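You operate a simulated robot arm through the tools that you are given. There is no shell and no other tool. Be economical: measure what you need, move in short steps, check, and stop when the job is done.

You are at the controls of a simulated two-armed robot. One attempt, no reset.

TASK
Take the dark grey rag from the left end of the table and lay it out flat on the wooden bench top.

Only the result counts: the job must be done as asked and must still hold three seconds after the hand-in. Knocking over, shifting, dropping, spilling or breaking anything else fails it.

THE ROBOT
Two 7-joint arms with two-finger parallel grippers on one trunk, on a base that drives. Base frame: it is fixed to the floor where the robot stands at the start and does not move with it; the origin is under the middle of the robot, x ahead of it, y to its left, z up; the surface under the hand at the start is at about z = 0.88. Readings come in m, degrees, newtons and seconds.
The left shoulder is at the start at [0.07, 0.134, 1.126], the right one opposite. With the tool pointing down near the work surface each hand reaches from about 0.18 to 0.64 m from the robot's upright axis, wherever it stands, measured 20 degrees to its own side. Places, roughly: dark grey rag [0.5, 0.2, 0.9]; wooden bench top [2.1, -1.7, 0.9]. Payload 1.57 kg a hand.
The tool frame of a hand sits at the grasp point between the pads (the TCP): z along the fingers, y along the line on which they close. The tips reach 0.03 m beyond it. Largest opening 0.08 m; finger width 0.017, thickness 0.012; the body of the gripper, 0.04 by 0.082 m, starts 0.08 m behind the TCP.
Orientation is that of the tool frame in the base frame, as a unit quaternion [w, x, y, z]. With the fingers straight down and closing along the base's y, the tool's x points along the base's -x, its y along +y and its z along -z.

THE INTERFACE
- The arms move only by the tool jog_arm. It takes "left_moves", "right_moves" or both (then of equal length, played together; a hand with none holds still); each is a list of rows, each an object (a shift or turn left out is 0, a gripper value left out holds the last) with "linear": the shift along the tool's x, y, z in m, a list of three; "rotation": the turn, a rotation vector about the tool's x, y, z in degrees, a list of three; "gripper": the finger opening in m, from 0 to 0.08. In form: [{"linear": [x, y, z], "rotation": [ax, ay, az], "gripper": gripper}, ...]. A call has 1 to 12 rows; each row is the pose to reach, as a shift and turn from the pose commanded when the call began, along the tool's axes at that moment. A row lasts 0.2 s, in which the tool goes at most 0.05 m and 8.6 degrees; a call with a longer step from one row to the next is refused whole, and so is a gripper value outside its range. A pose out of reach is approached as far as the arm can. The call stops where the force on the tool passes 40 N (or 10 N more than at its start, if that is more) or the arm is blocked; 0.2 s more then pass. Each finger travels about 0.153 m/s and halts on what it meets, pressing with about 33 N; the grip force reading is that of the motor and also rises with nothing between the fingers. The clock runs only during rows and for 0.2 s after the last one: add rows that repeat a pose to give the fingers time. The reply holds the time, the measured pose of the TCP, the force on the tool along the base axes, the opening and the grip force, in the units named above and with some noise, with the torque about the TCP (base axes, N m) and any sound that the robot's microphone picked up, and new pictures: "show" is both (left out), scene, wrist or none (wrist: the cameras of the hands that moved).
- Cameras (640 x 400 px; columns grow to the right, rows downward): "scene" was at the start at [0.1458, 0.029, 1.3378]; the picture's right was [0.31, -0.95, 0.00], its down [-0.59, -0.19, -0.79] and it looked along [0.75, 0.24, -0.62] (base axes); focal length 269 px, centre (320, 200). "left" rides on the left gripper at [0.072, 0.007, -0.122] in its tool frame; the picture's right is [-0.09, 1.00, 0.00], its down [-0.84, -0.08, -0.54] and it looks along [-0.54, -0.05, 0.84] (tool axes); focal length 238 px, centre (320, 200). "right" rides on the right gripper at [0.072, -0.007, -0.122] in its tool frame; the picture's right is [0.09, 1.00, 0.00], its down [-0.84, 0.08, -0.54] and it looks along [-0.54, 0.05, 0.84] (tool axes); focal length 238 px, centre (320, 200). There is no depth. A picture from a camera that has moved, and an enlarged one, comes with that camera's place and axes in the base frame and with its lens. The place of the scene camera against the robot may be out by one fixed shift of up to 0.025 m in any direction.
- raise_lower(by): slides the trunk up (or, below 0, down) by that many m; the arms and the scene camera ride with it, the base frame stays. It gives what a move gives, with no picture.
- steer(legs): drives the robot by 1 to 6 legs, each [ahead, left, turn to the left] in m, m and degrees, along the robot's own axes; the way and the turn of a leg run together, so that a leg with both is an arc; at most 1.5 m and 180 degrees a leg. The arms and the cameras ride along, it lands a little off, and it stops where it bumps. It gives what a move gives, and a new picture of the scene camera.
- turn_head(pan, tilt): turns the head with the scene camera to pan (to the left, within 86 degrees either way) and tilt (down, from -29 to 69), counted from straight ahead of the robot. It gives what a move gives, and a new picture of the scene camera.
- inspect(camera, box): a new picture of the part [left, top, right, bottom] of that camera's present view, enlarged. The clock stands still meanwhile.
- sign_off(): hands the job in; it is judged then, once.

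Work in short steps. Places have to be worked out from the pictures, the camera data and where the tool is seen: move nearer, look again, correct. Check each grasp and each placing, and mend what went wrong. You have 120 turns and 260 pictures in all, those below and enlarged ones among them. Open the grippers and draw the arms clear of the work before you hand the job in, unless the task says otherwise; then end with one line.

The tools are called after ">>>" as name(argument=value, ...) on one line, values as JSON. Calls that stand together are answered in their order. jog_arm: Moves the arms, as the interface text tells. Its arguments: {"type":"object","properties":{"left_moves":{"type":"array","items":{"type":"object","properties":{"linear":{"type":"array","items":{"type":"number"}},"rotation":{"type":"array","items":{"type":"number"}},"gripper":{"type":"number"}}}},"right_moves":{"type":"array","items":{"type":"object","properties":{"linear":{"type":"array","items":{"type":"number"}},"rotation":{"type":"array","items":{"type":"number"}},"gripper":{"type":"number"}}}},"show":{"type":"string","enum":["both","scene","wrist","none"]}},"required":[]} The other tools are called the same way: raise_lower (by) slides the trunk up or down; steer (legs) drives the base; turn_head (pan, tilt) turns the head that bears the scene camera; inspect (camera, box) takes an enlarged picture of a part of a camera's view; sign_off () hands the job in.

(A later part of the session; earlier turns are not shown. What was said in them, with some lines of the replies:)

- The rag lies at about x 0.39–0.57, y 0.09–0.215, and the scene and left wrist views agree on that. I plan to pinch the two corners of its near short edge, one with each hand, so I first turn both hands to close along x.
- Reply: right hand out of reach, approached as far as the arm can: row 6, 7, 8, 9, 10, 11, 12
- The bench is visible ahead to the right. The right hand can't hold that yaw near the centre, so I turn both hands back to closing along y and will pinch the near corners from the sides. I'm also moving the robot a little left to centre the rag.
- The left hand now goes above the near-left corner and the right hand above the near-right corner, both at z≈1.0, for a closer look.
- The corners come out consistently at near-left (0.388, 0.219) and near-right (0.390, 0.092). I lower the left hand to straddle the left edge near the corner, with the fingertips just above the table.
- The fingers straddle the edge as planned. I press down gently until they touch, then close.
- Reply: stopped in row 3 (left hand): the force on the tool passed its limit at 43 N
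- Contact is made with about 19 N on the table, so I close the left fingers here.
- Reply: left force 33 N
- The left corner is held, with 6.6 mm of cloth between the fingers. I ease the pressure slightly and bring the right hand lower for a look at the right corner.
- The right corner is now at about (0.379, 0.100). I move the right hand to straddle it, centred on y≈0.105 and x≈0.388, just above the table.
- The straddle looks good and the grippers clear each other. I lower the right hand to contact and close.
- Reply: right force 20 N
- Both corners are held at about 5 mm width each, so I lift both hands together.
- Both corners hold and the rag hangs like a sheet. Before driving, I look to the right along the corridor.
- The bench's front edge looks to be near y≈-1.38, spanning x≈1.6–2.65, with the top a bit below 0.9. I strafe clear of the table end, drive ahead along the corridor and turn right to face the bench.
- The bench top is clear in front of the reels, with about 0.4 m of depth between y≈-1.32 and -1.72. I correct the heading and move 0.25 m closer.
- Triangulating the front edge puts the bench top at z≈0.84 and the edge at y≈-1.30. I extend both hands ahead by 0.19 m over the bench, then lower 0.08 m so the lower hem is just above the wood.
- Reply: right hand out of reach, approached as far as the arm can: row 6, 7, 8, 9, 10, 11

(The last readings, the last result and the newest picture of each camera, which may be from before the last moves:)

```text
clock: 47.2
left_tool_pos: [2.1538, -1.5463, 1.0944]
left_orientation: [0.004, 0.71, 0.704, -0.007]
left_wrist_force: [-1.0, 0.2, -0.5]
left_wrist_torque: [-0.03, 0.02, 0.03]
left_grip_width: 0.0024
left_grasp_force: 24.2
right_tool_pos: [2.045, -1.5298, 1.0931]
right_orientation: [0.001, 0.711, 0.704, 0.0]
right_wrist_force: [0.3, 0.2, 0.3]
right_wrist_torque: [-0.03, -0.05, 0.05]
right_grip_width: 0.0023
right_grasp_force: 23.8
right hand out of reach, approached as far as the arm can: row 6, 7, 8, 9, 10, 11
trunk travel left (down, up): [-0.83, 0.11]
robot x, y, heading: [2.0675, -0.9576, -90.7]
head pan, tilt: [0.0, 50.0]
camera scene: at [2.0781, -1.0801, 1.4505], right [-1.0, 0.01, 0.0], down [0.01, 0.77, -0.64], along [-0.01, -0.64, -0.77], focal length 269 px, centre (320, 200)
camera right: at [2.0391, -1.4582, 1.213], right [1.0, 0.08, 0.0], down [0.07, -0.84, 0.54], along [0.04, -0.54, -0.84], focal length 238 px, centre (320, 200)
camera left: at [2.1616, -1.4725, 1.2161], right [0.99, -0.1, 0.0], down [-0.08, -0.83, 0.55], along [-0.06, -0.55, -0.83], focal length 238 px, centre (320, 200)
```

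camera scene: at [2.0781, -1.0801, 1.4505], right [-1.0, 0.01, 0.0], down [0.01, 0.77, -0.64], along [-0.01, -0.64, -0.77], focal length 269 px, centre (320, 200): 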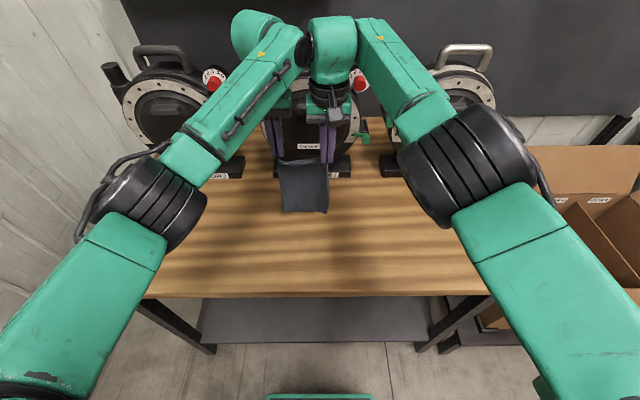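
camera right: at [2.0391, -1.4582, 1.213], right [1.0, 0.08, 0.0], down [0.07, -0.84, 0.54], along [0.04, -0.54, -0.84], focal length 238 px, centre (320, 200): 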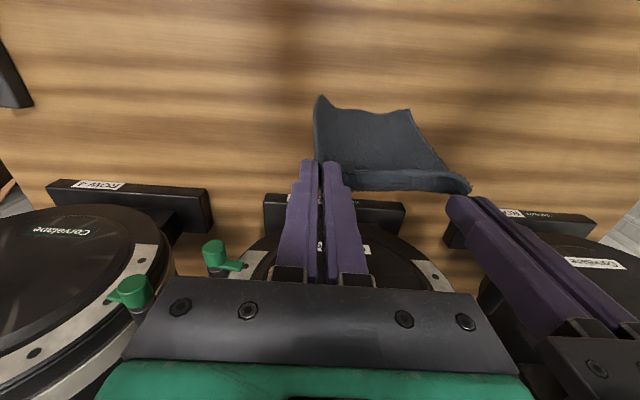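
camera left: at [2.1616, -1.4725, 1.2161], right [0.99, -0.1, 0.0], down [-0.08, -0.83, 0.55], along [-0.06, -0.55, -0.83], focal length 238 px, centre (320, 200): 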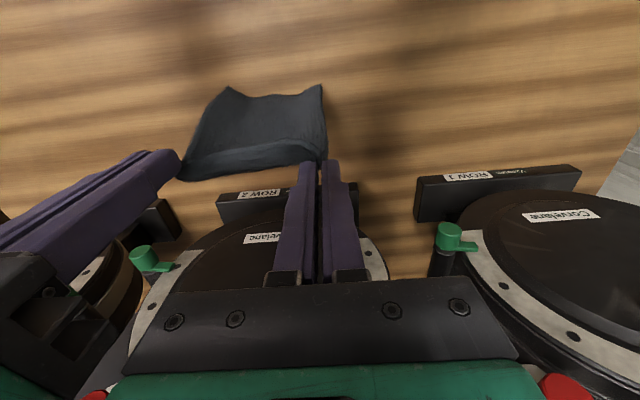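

The rag hangs vertically with its hem around z≈0.89 and y≈-1.52, clear of the reels behind. I lower another 0.05 m so the hem just meets the wood.

>>> jog_arm(left_moves=[{"linear": [0.005, 0, 0.015]}, {"linear": [0.005, 0, 0.03]}, {"linear": [0.005, 0, 0.04]}, {"linear": [0.005, 0, 0.05]}, {"linear": [0.005, 0, 0.05]}], right_moves=[{"linear": [0.005, 0, 0.015]}, {"linear": [0.005, 0, 0.03]}, {"linear": [0.005, 0, 0.04]}, {"linear": [0.005, 0, 0.05]}, {"linear": [0.005, 0, 0.05]}])

>>> inspect(camera="scene", box=[220, 80, 400, 220])

```text
clock: 48.4
left_tool_pos: [2.1515, -1.5428, 1.0463]
left_orientation: [0.003, 0.71, 0.704, -0.007]
left_wrist_force: [0.1, 0.4, 0.1]
left_wrist_torque: [0.01, -0.01, 0.03]
left_grip_width: 0.0022
left_grasp_force: 23.5
right_tool_pos: [2.0433, -1.5245, 1.0415]
right_orientation: [0.0, 0.711, 0.703, 0.0]
right_wrist_force: [-0.2, -0.6, 0.1]
right_wrist_torque: [-0.01, 0.0, 0.02]
right_grip_width: 0.0022
right_grasp_force: 24.2
trunk travel left (down, up): [-0.83, 0.11]
robot x, y, heading: [2.0657, -0.9534, -90.4]
head pan, tilt: [0.0, 50.0]
camera scene: at [2.0785, -1.0797, 1.4505], right [-1.0, 0.01, 0.0], down [0.01, 0.77, -0.64], along [-0.01, -0.64, -0.77], focal length 269 px, centre (320, 200)
camera right: at [2.039, -1.4525, 1.163], right [1.0, 0.08, 0.0], down [0.07, -0.84, 0.54], along [0.04, -0.54, -0.84], focal length 238 px, centre (320, 200)
camera left: at [2.1607, -1.4688, 1.1675], right [0.99, -0.1, 0.0], down [-0.08, -0.83, 0.55], along [-0.06, -0.55, -0.83], focal length 238 px, centre (320, 200)
```

scene: 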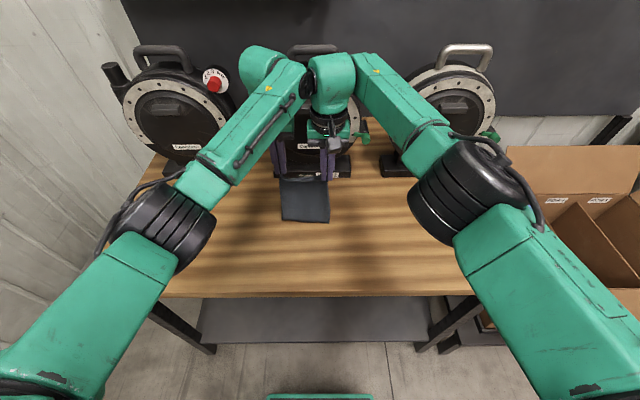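
right: 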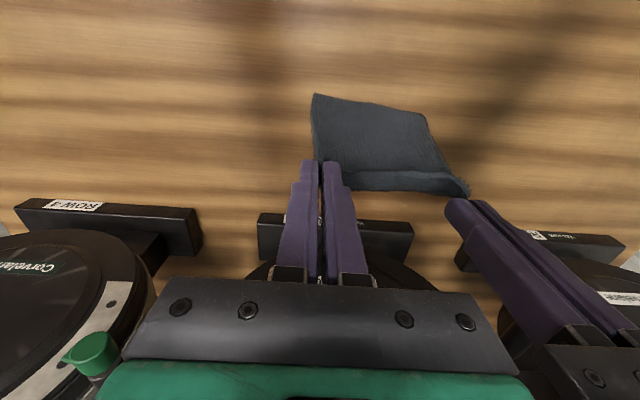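
left: 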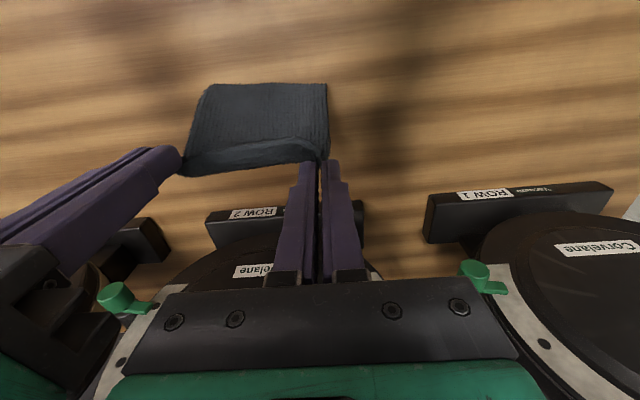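

```text
2.86 times, centred on (310, 150) of scene
camera zoom: at [2.0785, -1.0797, 1.4505], right [-1.0, 0.01, 0.0], down [0.01, 0.77, -0.64], along [-0.01, -0.64, -0.77], focal length 768 px, centre (349, 343)
```

zoom: 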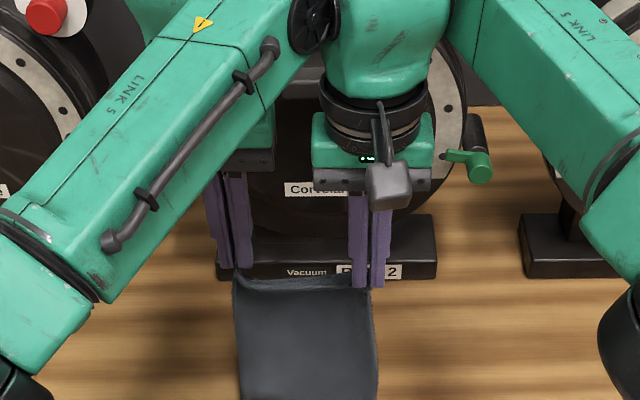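

The hem curls about 3 cm toward the robot, so laying it by pulling back could fold it. I'll set the hem down near the robot and move the hands forward while lowering instead, so I raise and retract, creep 3 cm forward and lower the trunk for better reach.

>>> jog_arm(left_moves=[{"linear": [0, 0, -0.03]}, {"linear": [0, 0, -0.06]}, {"linear": [0.02, 0, -0.09]}, {"linear": [0.05, 0, -0.12]}, {"linear": [0.08, 0, -0.13]}, {"linear": [0.11, 0, -0.13]}, {"linear": [0.14, 0, -0.13]}, {"linear": [0.17, 0, -0.13]}, {"linear": [0.17, 0, -0.13]}], right_moves=[{"linear": [0, 0, -0.03]}, {"linear": [0, 0, -0.06]}, {"linear": [0.02, 0, -0.09]}, {"linear": [0.05, 0, -0.12]}, {"linear": [0.08, 0, -0.13]}, {"linear": [0.11, 0, -0.13]}, {"linear": [0.14, 0, -0.13]}, {"linear": [0.17, 0, -0.13]}, {"linear": [0.17, 0, -0.13]}], show="none")

>>> raise_lower(by=-0.1)

>>> steer(legs=[[0.03, 0, 0]])

```text
clock: 50.4
left_tool_pos: [2.1571, -1.3717, 1.1723]
left_orientation: [0.002, 0.711, 0.704, -0.006]
left_wrist_force: [-0.7, 0.7, 0.6]
left_wrist_torque: [0.03, 0.07, 0.06]
left_grip_width: 0.0028
left_grasp_force: 24.3
right_tool_pos: [2.0461, -1.3528, 1.1711]
right_orientation: [0.0, 0.712, 0.703, 0.0]
right_wrist_force: [0.9, -0.5, 0.1]
right_wrist_torque: [-0.03, -0.01, 0.04]
right_grip_width: 0.0021
right_grasp_force: 24.1
trunk travel left (down, up): [-0.83, 0.11]
robot x, y, heading: [2.065, -0.9559, -90.6]
head pan, tilt: [0.0, 50.0]
```

```text
clock: 51.7
left_tool_pos: [2.1565, -1.3728, 1.0726]
left_orientation: [0.003, 0.71, 0.704, -0.007]
left_wrist_force: [-1.0, -0.2, 0.8]
left_wrist_torque: [0.02, 0.07, 0.03]
left_grip_width: 0.0024
left_grasp_force: 23.6
right_tool_pos: [2.0468, -1.3533, 1.071]
right_orientation: [0.0, 0.711, 0.703, 0.0]
right_wrist_force: [0.7, -0.7, 0.3]
right_wrist_torque: [-0.02, -0.01, 0.0]
right_grip_width: 0.0018
right_grasp_force: 23.0
trunk travel left (down, up): [-0.73, 0.21]
robot x, y, heading: [2.0667, -0.9529, -90.7]
head pan, tilt: [0.0, 50.0]
```

```text
clock: 52.5
left_tool_pos: [2.1569, -1.3969, 1.0754]
left_orientation: [0.005, 0.71, 0.704, -0.009]
left_wrist_force: [-0.2, 0.3, 0.9]
left_wrist_torque: [-0.04, 0.05, 0.02]
left_grip_width: 0.0023
left_grasp_force: 24.1
right_tool_pos: [2.0456, -1.3781, 1.0723]
right_orientation: [0.002, 0.71, 0.704, -0.002]
right_wrist_force: [0.5, 0.0, -0.6]
right_wrist_torque: [-0.04, 0.01, 0.04]
right_grip_width: 0.0023
right_grasp_force: 23.9
trunk travel left (down, up): [-0.73, 0.21]
robot x, y, heading: [2.0663, -0.9868, -90.5]
head pan, tilt: [0.0, 50.0]
camera scene: at [2.0781, -1.1031, 1.3512], right [-1.0, 0.01, 0.0], down [0.01, 0.76, -0.65], along [-0.01, -0.65, -0.76], focal length 269 px, centre (320, 200)
```

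scene: 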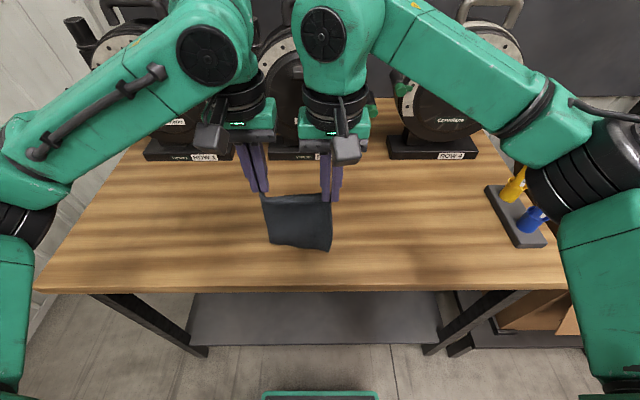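

The hem is at about y≈-1.37, clear of the edge at -1.306. I lower and advance in an arc, first part of the way.

>>> jog_arm(left_moves=[{"linear": [0, 0, 0.015]}, {"linear": [0, 0, 0.03]}, {"linear": [-0.012, 0, 0.04]}, {"linear": [-0.025, 0, 0.048]}, {"linear": [-0.038, 0, 0.055]}, {"linear": [-0.05, 0, 0.062]}, {"linear": [-0.063, 0, 0.07]}, {"linear": [-0.075, 0, 0.077]}, {"linear": [-0.088, 0, 0.085]}, {"linear": [-0.088, 0, 0.085]}], right_moves=[{"linear": [0, 0, 0.015]}, {"linear": [0, 0, 0.03]}, {"linear": [-0.012, 0, 0.04]}, {"linear": [-0.025, 0, 0.048]}, {"linear": [-0.038, 0, 0.055]}, {"linear": [-0.05, 0, 0.062]}, {"linear": [-0.063, 0, 0.07]}, {"linear": [-0.075, 0, 0.077]}, {"linear": [-0.088, 0, 0.085]}, {"linear": [-0.088, 0, 0.085]}])

```text
clock: 54.8
left_tool_pos: [2.1562, -1.4897, 0.9888]
left_orientation: [0.004, 0.71, 0.704, -0.007]
left_wrist_force: [-0.6, 0.6, 0.1]
left_wrist_torque: [0.01, 0.07, 0.01]
left_grip_width: 0.0028
left_grasp_force: 24.2
right_tool_pos: [2.0457, -1.4719, 0.9863]
right_orientation: [-0.001, 0.711, 0.703, 0.0]
right_wrist_force: [0.5, -0.4, 0.6]
right_wrist_torque: [0.01, -0.02, 0.05]
right_grip_width: 0.0022
right_grasp_force: 23.9
trunk travel left (down, up): [-0.73, 0.21]
robot x, y, heading: [2.0658, -0.9825, -90.6]
head pan, tilt: [0.0, 50.0]
camera scene: at [2.0781, -1.1085, 1.3506], right [-1.0, 0.01, 0.0], down [0.01, 0.77, -0.64], along [-0.01, -0.64, -0.77], focal length 269 px, centre (320, 200)
camera right: at [2.0397, -1.3997, 1.1073], right [1.0, 0.08, 0.0], down [0.07, -0.84, 0.54], along [0.04, -0.54, -0.84], focal length 238 px, centre (320, 200)
camera left: at [2.1634, -1.4156, 1.1102], right [0.99, -0.1, 0.0], down [-0.08, -0.83, 0.55], along [-0.06, -0.55, -0.83], focal length 238 px, centre (320, 200)
```

scene: 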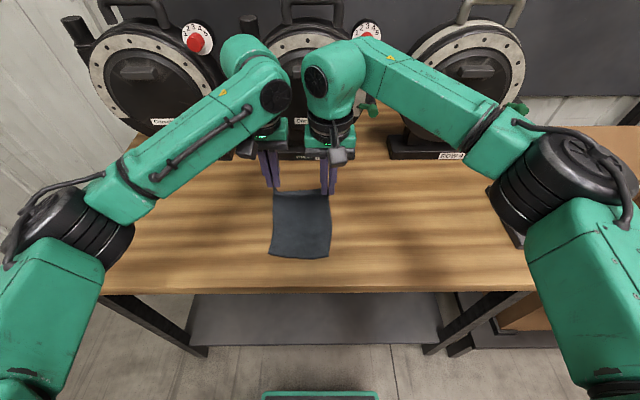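
right: 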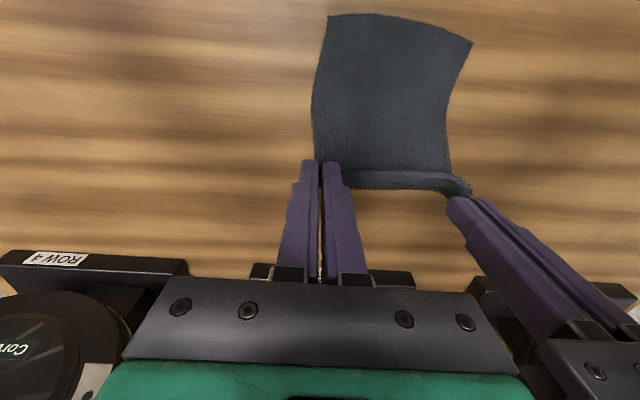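
left: 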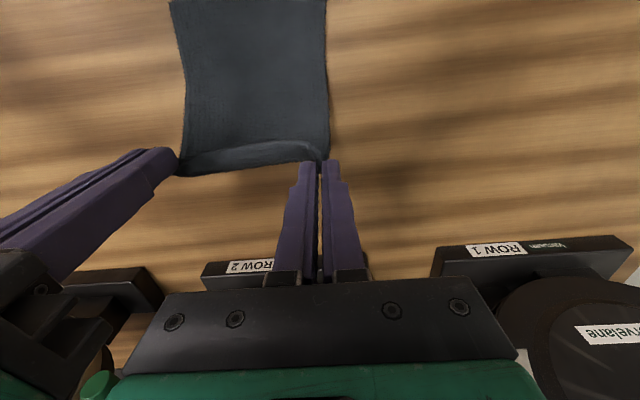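

The rag is laying down nicely with its hem held on the wood. I continue the arc down to just above the surface.

>>> jog_arm(left_moves=[{"linear": [-0.012, 0, 0.012]}, {"linear": [-0.023, 0, 0.024]}, {"linear": [-0.033, 0, 0.036]}, {"linear": [-0.042, 0, 0.05]}, {"linear": [-0.049, 0, 0.064]}, {"linear": [-0.055, 0, 0.078]}, {"linear": [-0.059, 0, 0.09]}, {"linear": [-0.062, 0, 0.1]}, {"linear": [-0.062, 0, 0.1]}], right_moves=[{"linear": [-0.012, 0, 0.012]}, {"linear": [-0.023, 0, 0.024]}, {"linear": [-0.033, 0, 0.036]}, {"linear": [-0.042, 0, 0.05]}, {"linear": [-0.049, 0, 0.064]}, {"linear": [-0.055, 0, 0.078]}, {"linear": [-0.059, 0, 0.088]}, {"linear": [-0.062, 0, 0.098]}, {"linear": [-0.062, 0, 0.098]}])

```text
clock: 56.8
left_tool_pos: [2.1532, -1.5488, 0.8949]
left_orientation: [0.007, 0.71, 0.705, -0.01]
left_wrist_force: [-0.9, -3.5, 12.7]
left_wrist_torque: [0.03, 0.14, 0.04]
left_grip_width: 0.0018
left_grasp_force: 23.1
right_tool_pos: [2.0446, -1.529, 0.8945]
right_orientation: [0.005, 0.711, 0.703, -0.002]
right_wrist_force: [0.0, -4.5, 29.9]
right_wrist_torque: [-0.32, -0.22, -0.07]
right_grip_width: 0.0022
right_grasp_force: 23.9
trunk travel left (down, up): [-0.73, 0.21]
robot x, y, heading: [2.0646, -0.9835, -90.5]
head pan, tilt: [0.0, 50.0]
camera scene: at [2.0777, -1.1021, 1.3519], right [-1.0, 0.01, 0.0], down [0.01, 0.76, -0.65], along [-0.01, -0.65, -0.76], focal length 269 px, centre (320, 200)
camera right: at [2.0396, -1.457, 1.0145], right [1.0, 0.08, 0.0], down [0.07, -0.83, 0.55], along [0.05, -0.55, -0.83], focal length 238 px, centre (320, 200)
camera left: at [2.1618, -1.4742, 1.0154], right [0.99, -0.1, 0.0], down [-0.08, -0.82, 0.56], along [-0.06, -0.56, -0.83], focal length 238 px, centre (320, 200)
```

scene: 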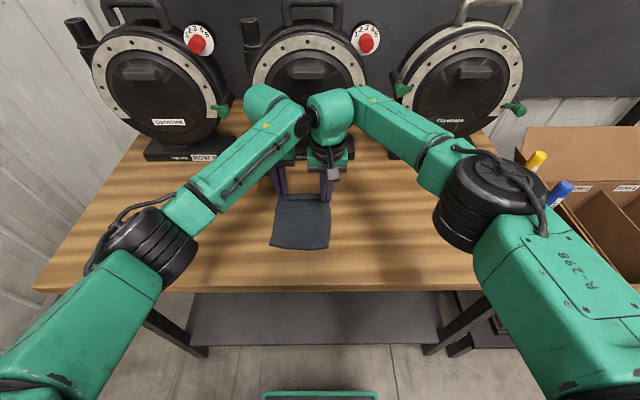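
right: 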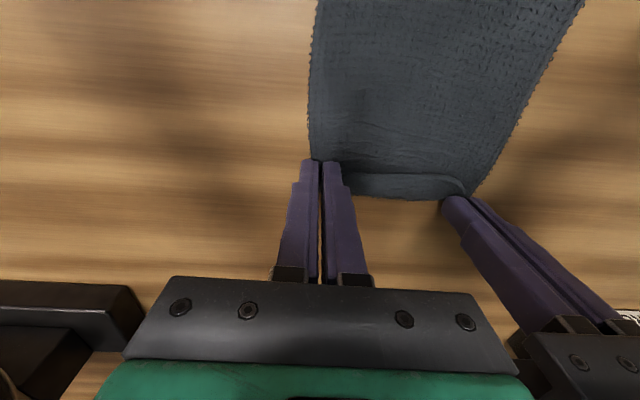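
left: 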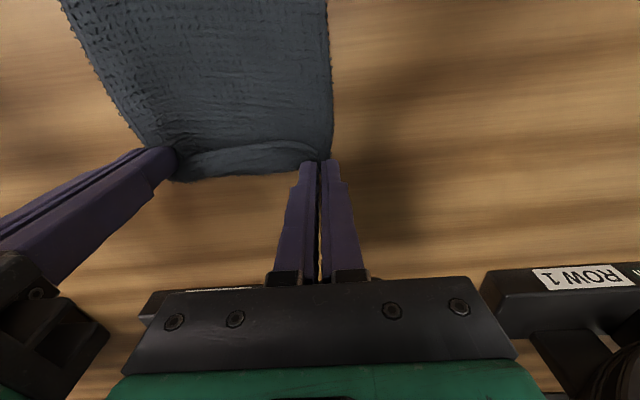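

Both hands touch the wood (z≈0.864). I unload a little, stretch a few mm forward and apart, then open the fingers slightly while rising.

>>> jog_arm(left_moves=[{"linear": [0, 0, -0.005]}, {"linear": [-0.006, 0.004, -0.006]}, {"linear": [-0.006, 0.004, -0.006]}, {"linear": [-0.006, 0.004, -0.006], "gripper": 0.012}, {"linear": [-0.006, 0.004, -0.006], "gripper": 0.016}, {"linear": [-0.006, 0.004, -0.012], "gripper": 0.02}, {"linear": [-0.006, 0.004, -0.03], "gripper": 0.025}, {"linear": [-0.006, 0.004, -0.06]}, {"linear": [-0.006, 0.004, -0.06]}], right_moves=[{"linear": [0, 0, -0.005]}, {"linear": [-0.006, -0.004, -0.006]}, {"linear": [-0.006, -0.004, -0.006]}, {"linear": [-0.006, -0.004, -0.006], "gripper": 0.012}, {"linear": [-0.006, -0.004, -0.006], "gripper": 0.016}, {"linear": [-0.006, -0.004, -0.012], "gripper": 0.02}, {"linear": [-0.006, -0.004, -0.03], "gripper": 0.025}, {"linear": [-0.006, -0.004, -0.06]}, {"linear": [-0.006, -0.004, -0.06]}])

```text
clock: 58.8
left_tool_pos: [2.1591, -1.5601, 0.95]
left_orientation: [0.003, 0.71, 0.704, -0.007]
left_wrist_force: [0.0, -0.1, 0.0]
left_wrist_torque: [0.01, -0.04, 0.02]
left_grip_width: 0.0251
left_grasp_force: 0.0
right_tool_pos: [2.0417, -1.5399, 0.9465]
right_orientation: [-0.001, 0.711, 0.704, 0.001]
right_wrist_force: [0.1, -1.2, 0.3]
right_wrist_torque: [0.0, 0.02, 0.01]
right_grip_width: 0.0245
right_grasp_force: 0.0
trunk travel left (down, up): [-0.73, 0.21]
robot x, y, heading: [2.0656, -0.9838, -90.6]
head pan, tilt: [0.0, 50.0]
camera scene: at [2.0783, -1.1099, 1.3504], right [-1.0, 0.01, 0.0], down [0.01, 0.77, -0.64], along [-0.01, -0.64, -0.77], focal length 269 px, centre (320, 200)
camera right: at [2.036, -1.4681, 1.0691], right [1.0, 0.08, 0.0], down [0.07, -0.84, 0.54], along [0.04, -0.54, -0.84], focal length 238 px, centre (320, 200)
camera left: at [2.1674, -1.4868, 1.0731], right [0.99, -0.1, 0.0], down [-0.08, -0.83, 0.55], along [-0.06, -0.55, -0.83], focal length 238 px, centre (320, 200)
```

scene: 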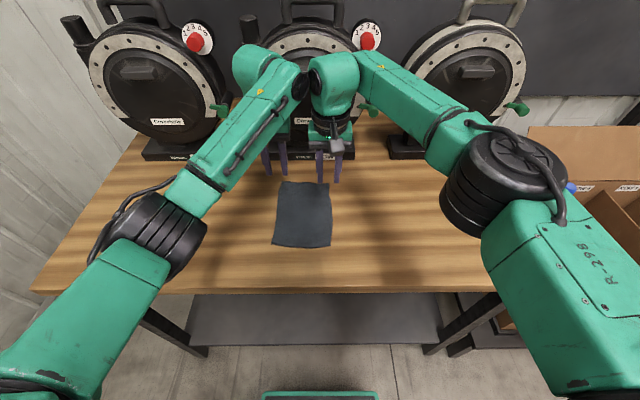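
right: 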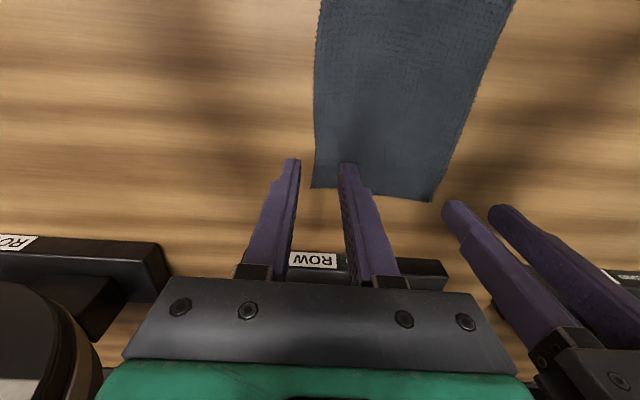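
left: 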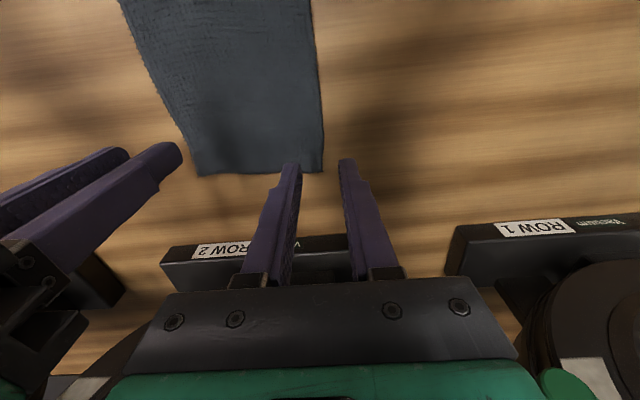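

Released, and the rag looks flat. I raise the hands, open them fully and retract over the bench to inspect it.

>>> jog_arm(left_moves=[{"linear": [0, 0, -0.04]}, {"linear": [0, 0, -0.08]}, {"linear": [0, 0, -0.12]}, {"linear": [0.03, 0.02, -0.15]}, {"linear": [0.06, 0.05, -0.16]}, {"linear": [0.1, 0.08, -0.16], "gripper": 0.08}, {"linear": [0.14, 0.11, -0.16]}, {"linear": [0.17, 0.14, -0.16]}, {"linear": [0.17, 0.17, -0.16]}, {"linear": [0.17, 0.17, -0.16]}], right_moves=[{"linear": [0, 0, -0.04]}, {"linear": [0, 0, -0.08]}, {"linear": [0, 0, -0.12]}, {"linear": [0.03, -0.02, -0.15]}, {"linear": [0.06, -0.05, -0.16]}, {"linear": [0.1, -0.08, -0.16], "gripper": 0.08}, {"linear": [0.14, -0.11, -0.16]}, {"linear": [0.17, -0.14, -0.16]}, {"linear": [0.17, -0.17, -0.16]}, {"linear": [0.17, -0.17, -0.16]}], show="scene")

>>> inspect(camera="scene", box=[230, 150, 390, 270])

```text
clock: 61.0
left_tool_pos: [2.3303, -1.3896, 1.1062]
left_orientation: [0.002, 0.71, 0.704, -0.007]
left_wrist_force: [-0.5, 0.3, 0.0]
left_wrist_torque: [-0.01, 0.0, 0.02]
left_grip_width: 0.0801
left_grasp_force: 0.1
right_tool_pos: [1.873, -1.3682, 1.1051]
right_orientation: [0.001, 0.711, 0.703, 0.0]
right_wrist_force: [0.2, -0.5, -0.3]
right_wrist_torque: [0.04, -0.04, -0.03]
right_grip_width: 0.0801
right_grasp_force: 0.1
trunk travel left (down, up): [-0.73, 0.21]
robot x, y, heading: [2.0643, -0.9845, -90.7]
head pan, tilt: [0.0, 50.0]
camera scene: at [2.0782, -1.1095, 1.3505], right [-1.0, 0.01, 0.0], down [0.01, 0.77, -0.64], along [-0.01, -0.64, -0.77], focal length 269 px, centre (320, 200)
```

scene: 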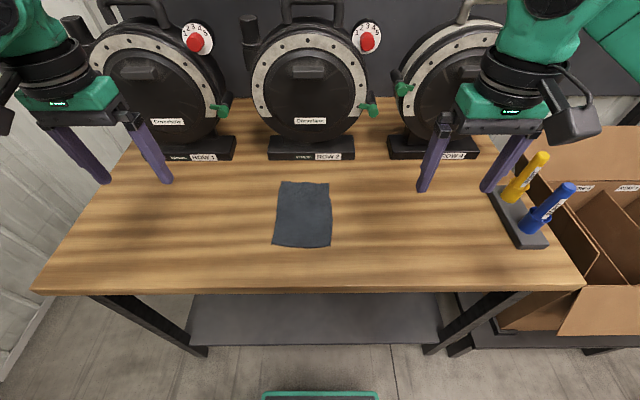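

```text
3.33 times, centred on (310, 210) of scene
camera zoom: at [2.0782, -1.1095, 1.3505], right [-1.0, 0.01, 0.0], down [0.01, 0.77, -0.64], along [-0.01, -0.64, -0.77], focal length 896 px, centre (353, 167)
```

zoom: 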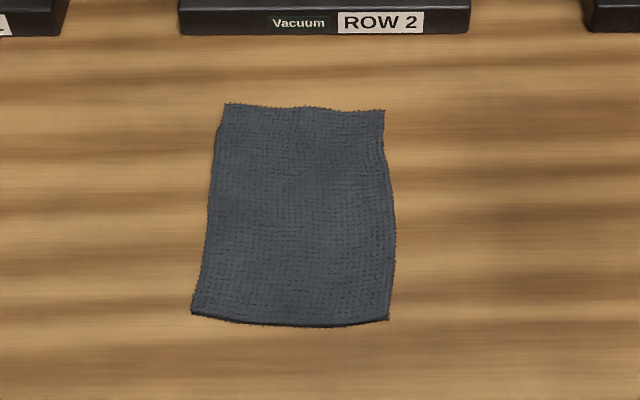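

The rag lies flat on the bench and nothing else has moved. Both grippers are open and clear, so I hand in.

>>> sign_off()

```text
The job is handed in.
```

The dark grey rag is lying flat on the wooden bench top, both grippers are open and clear of it, and the job is handed in.
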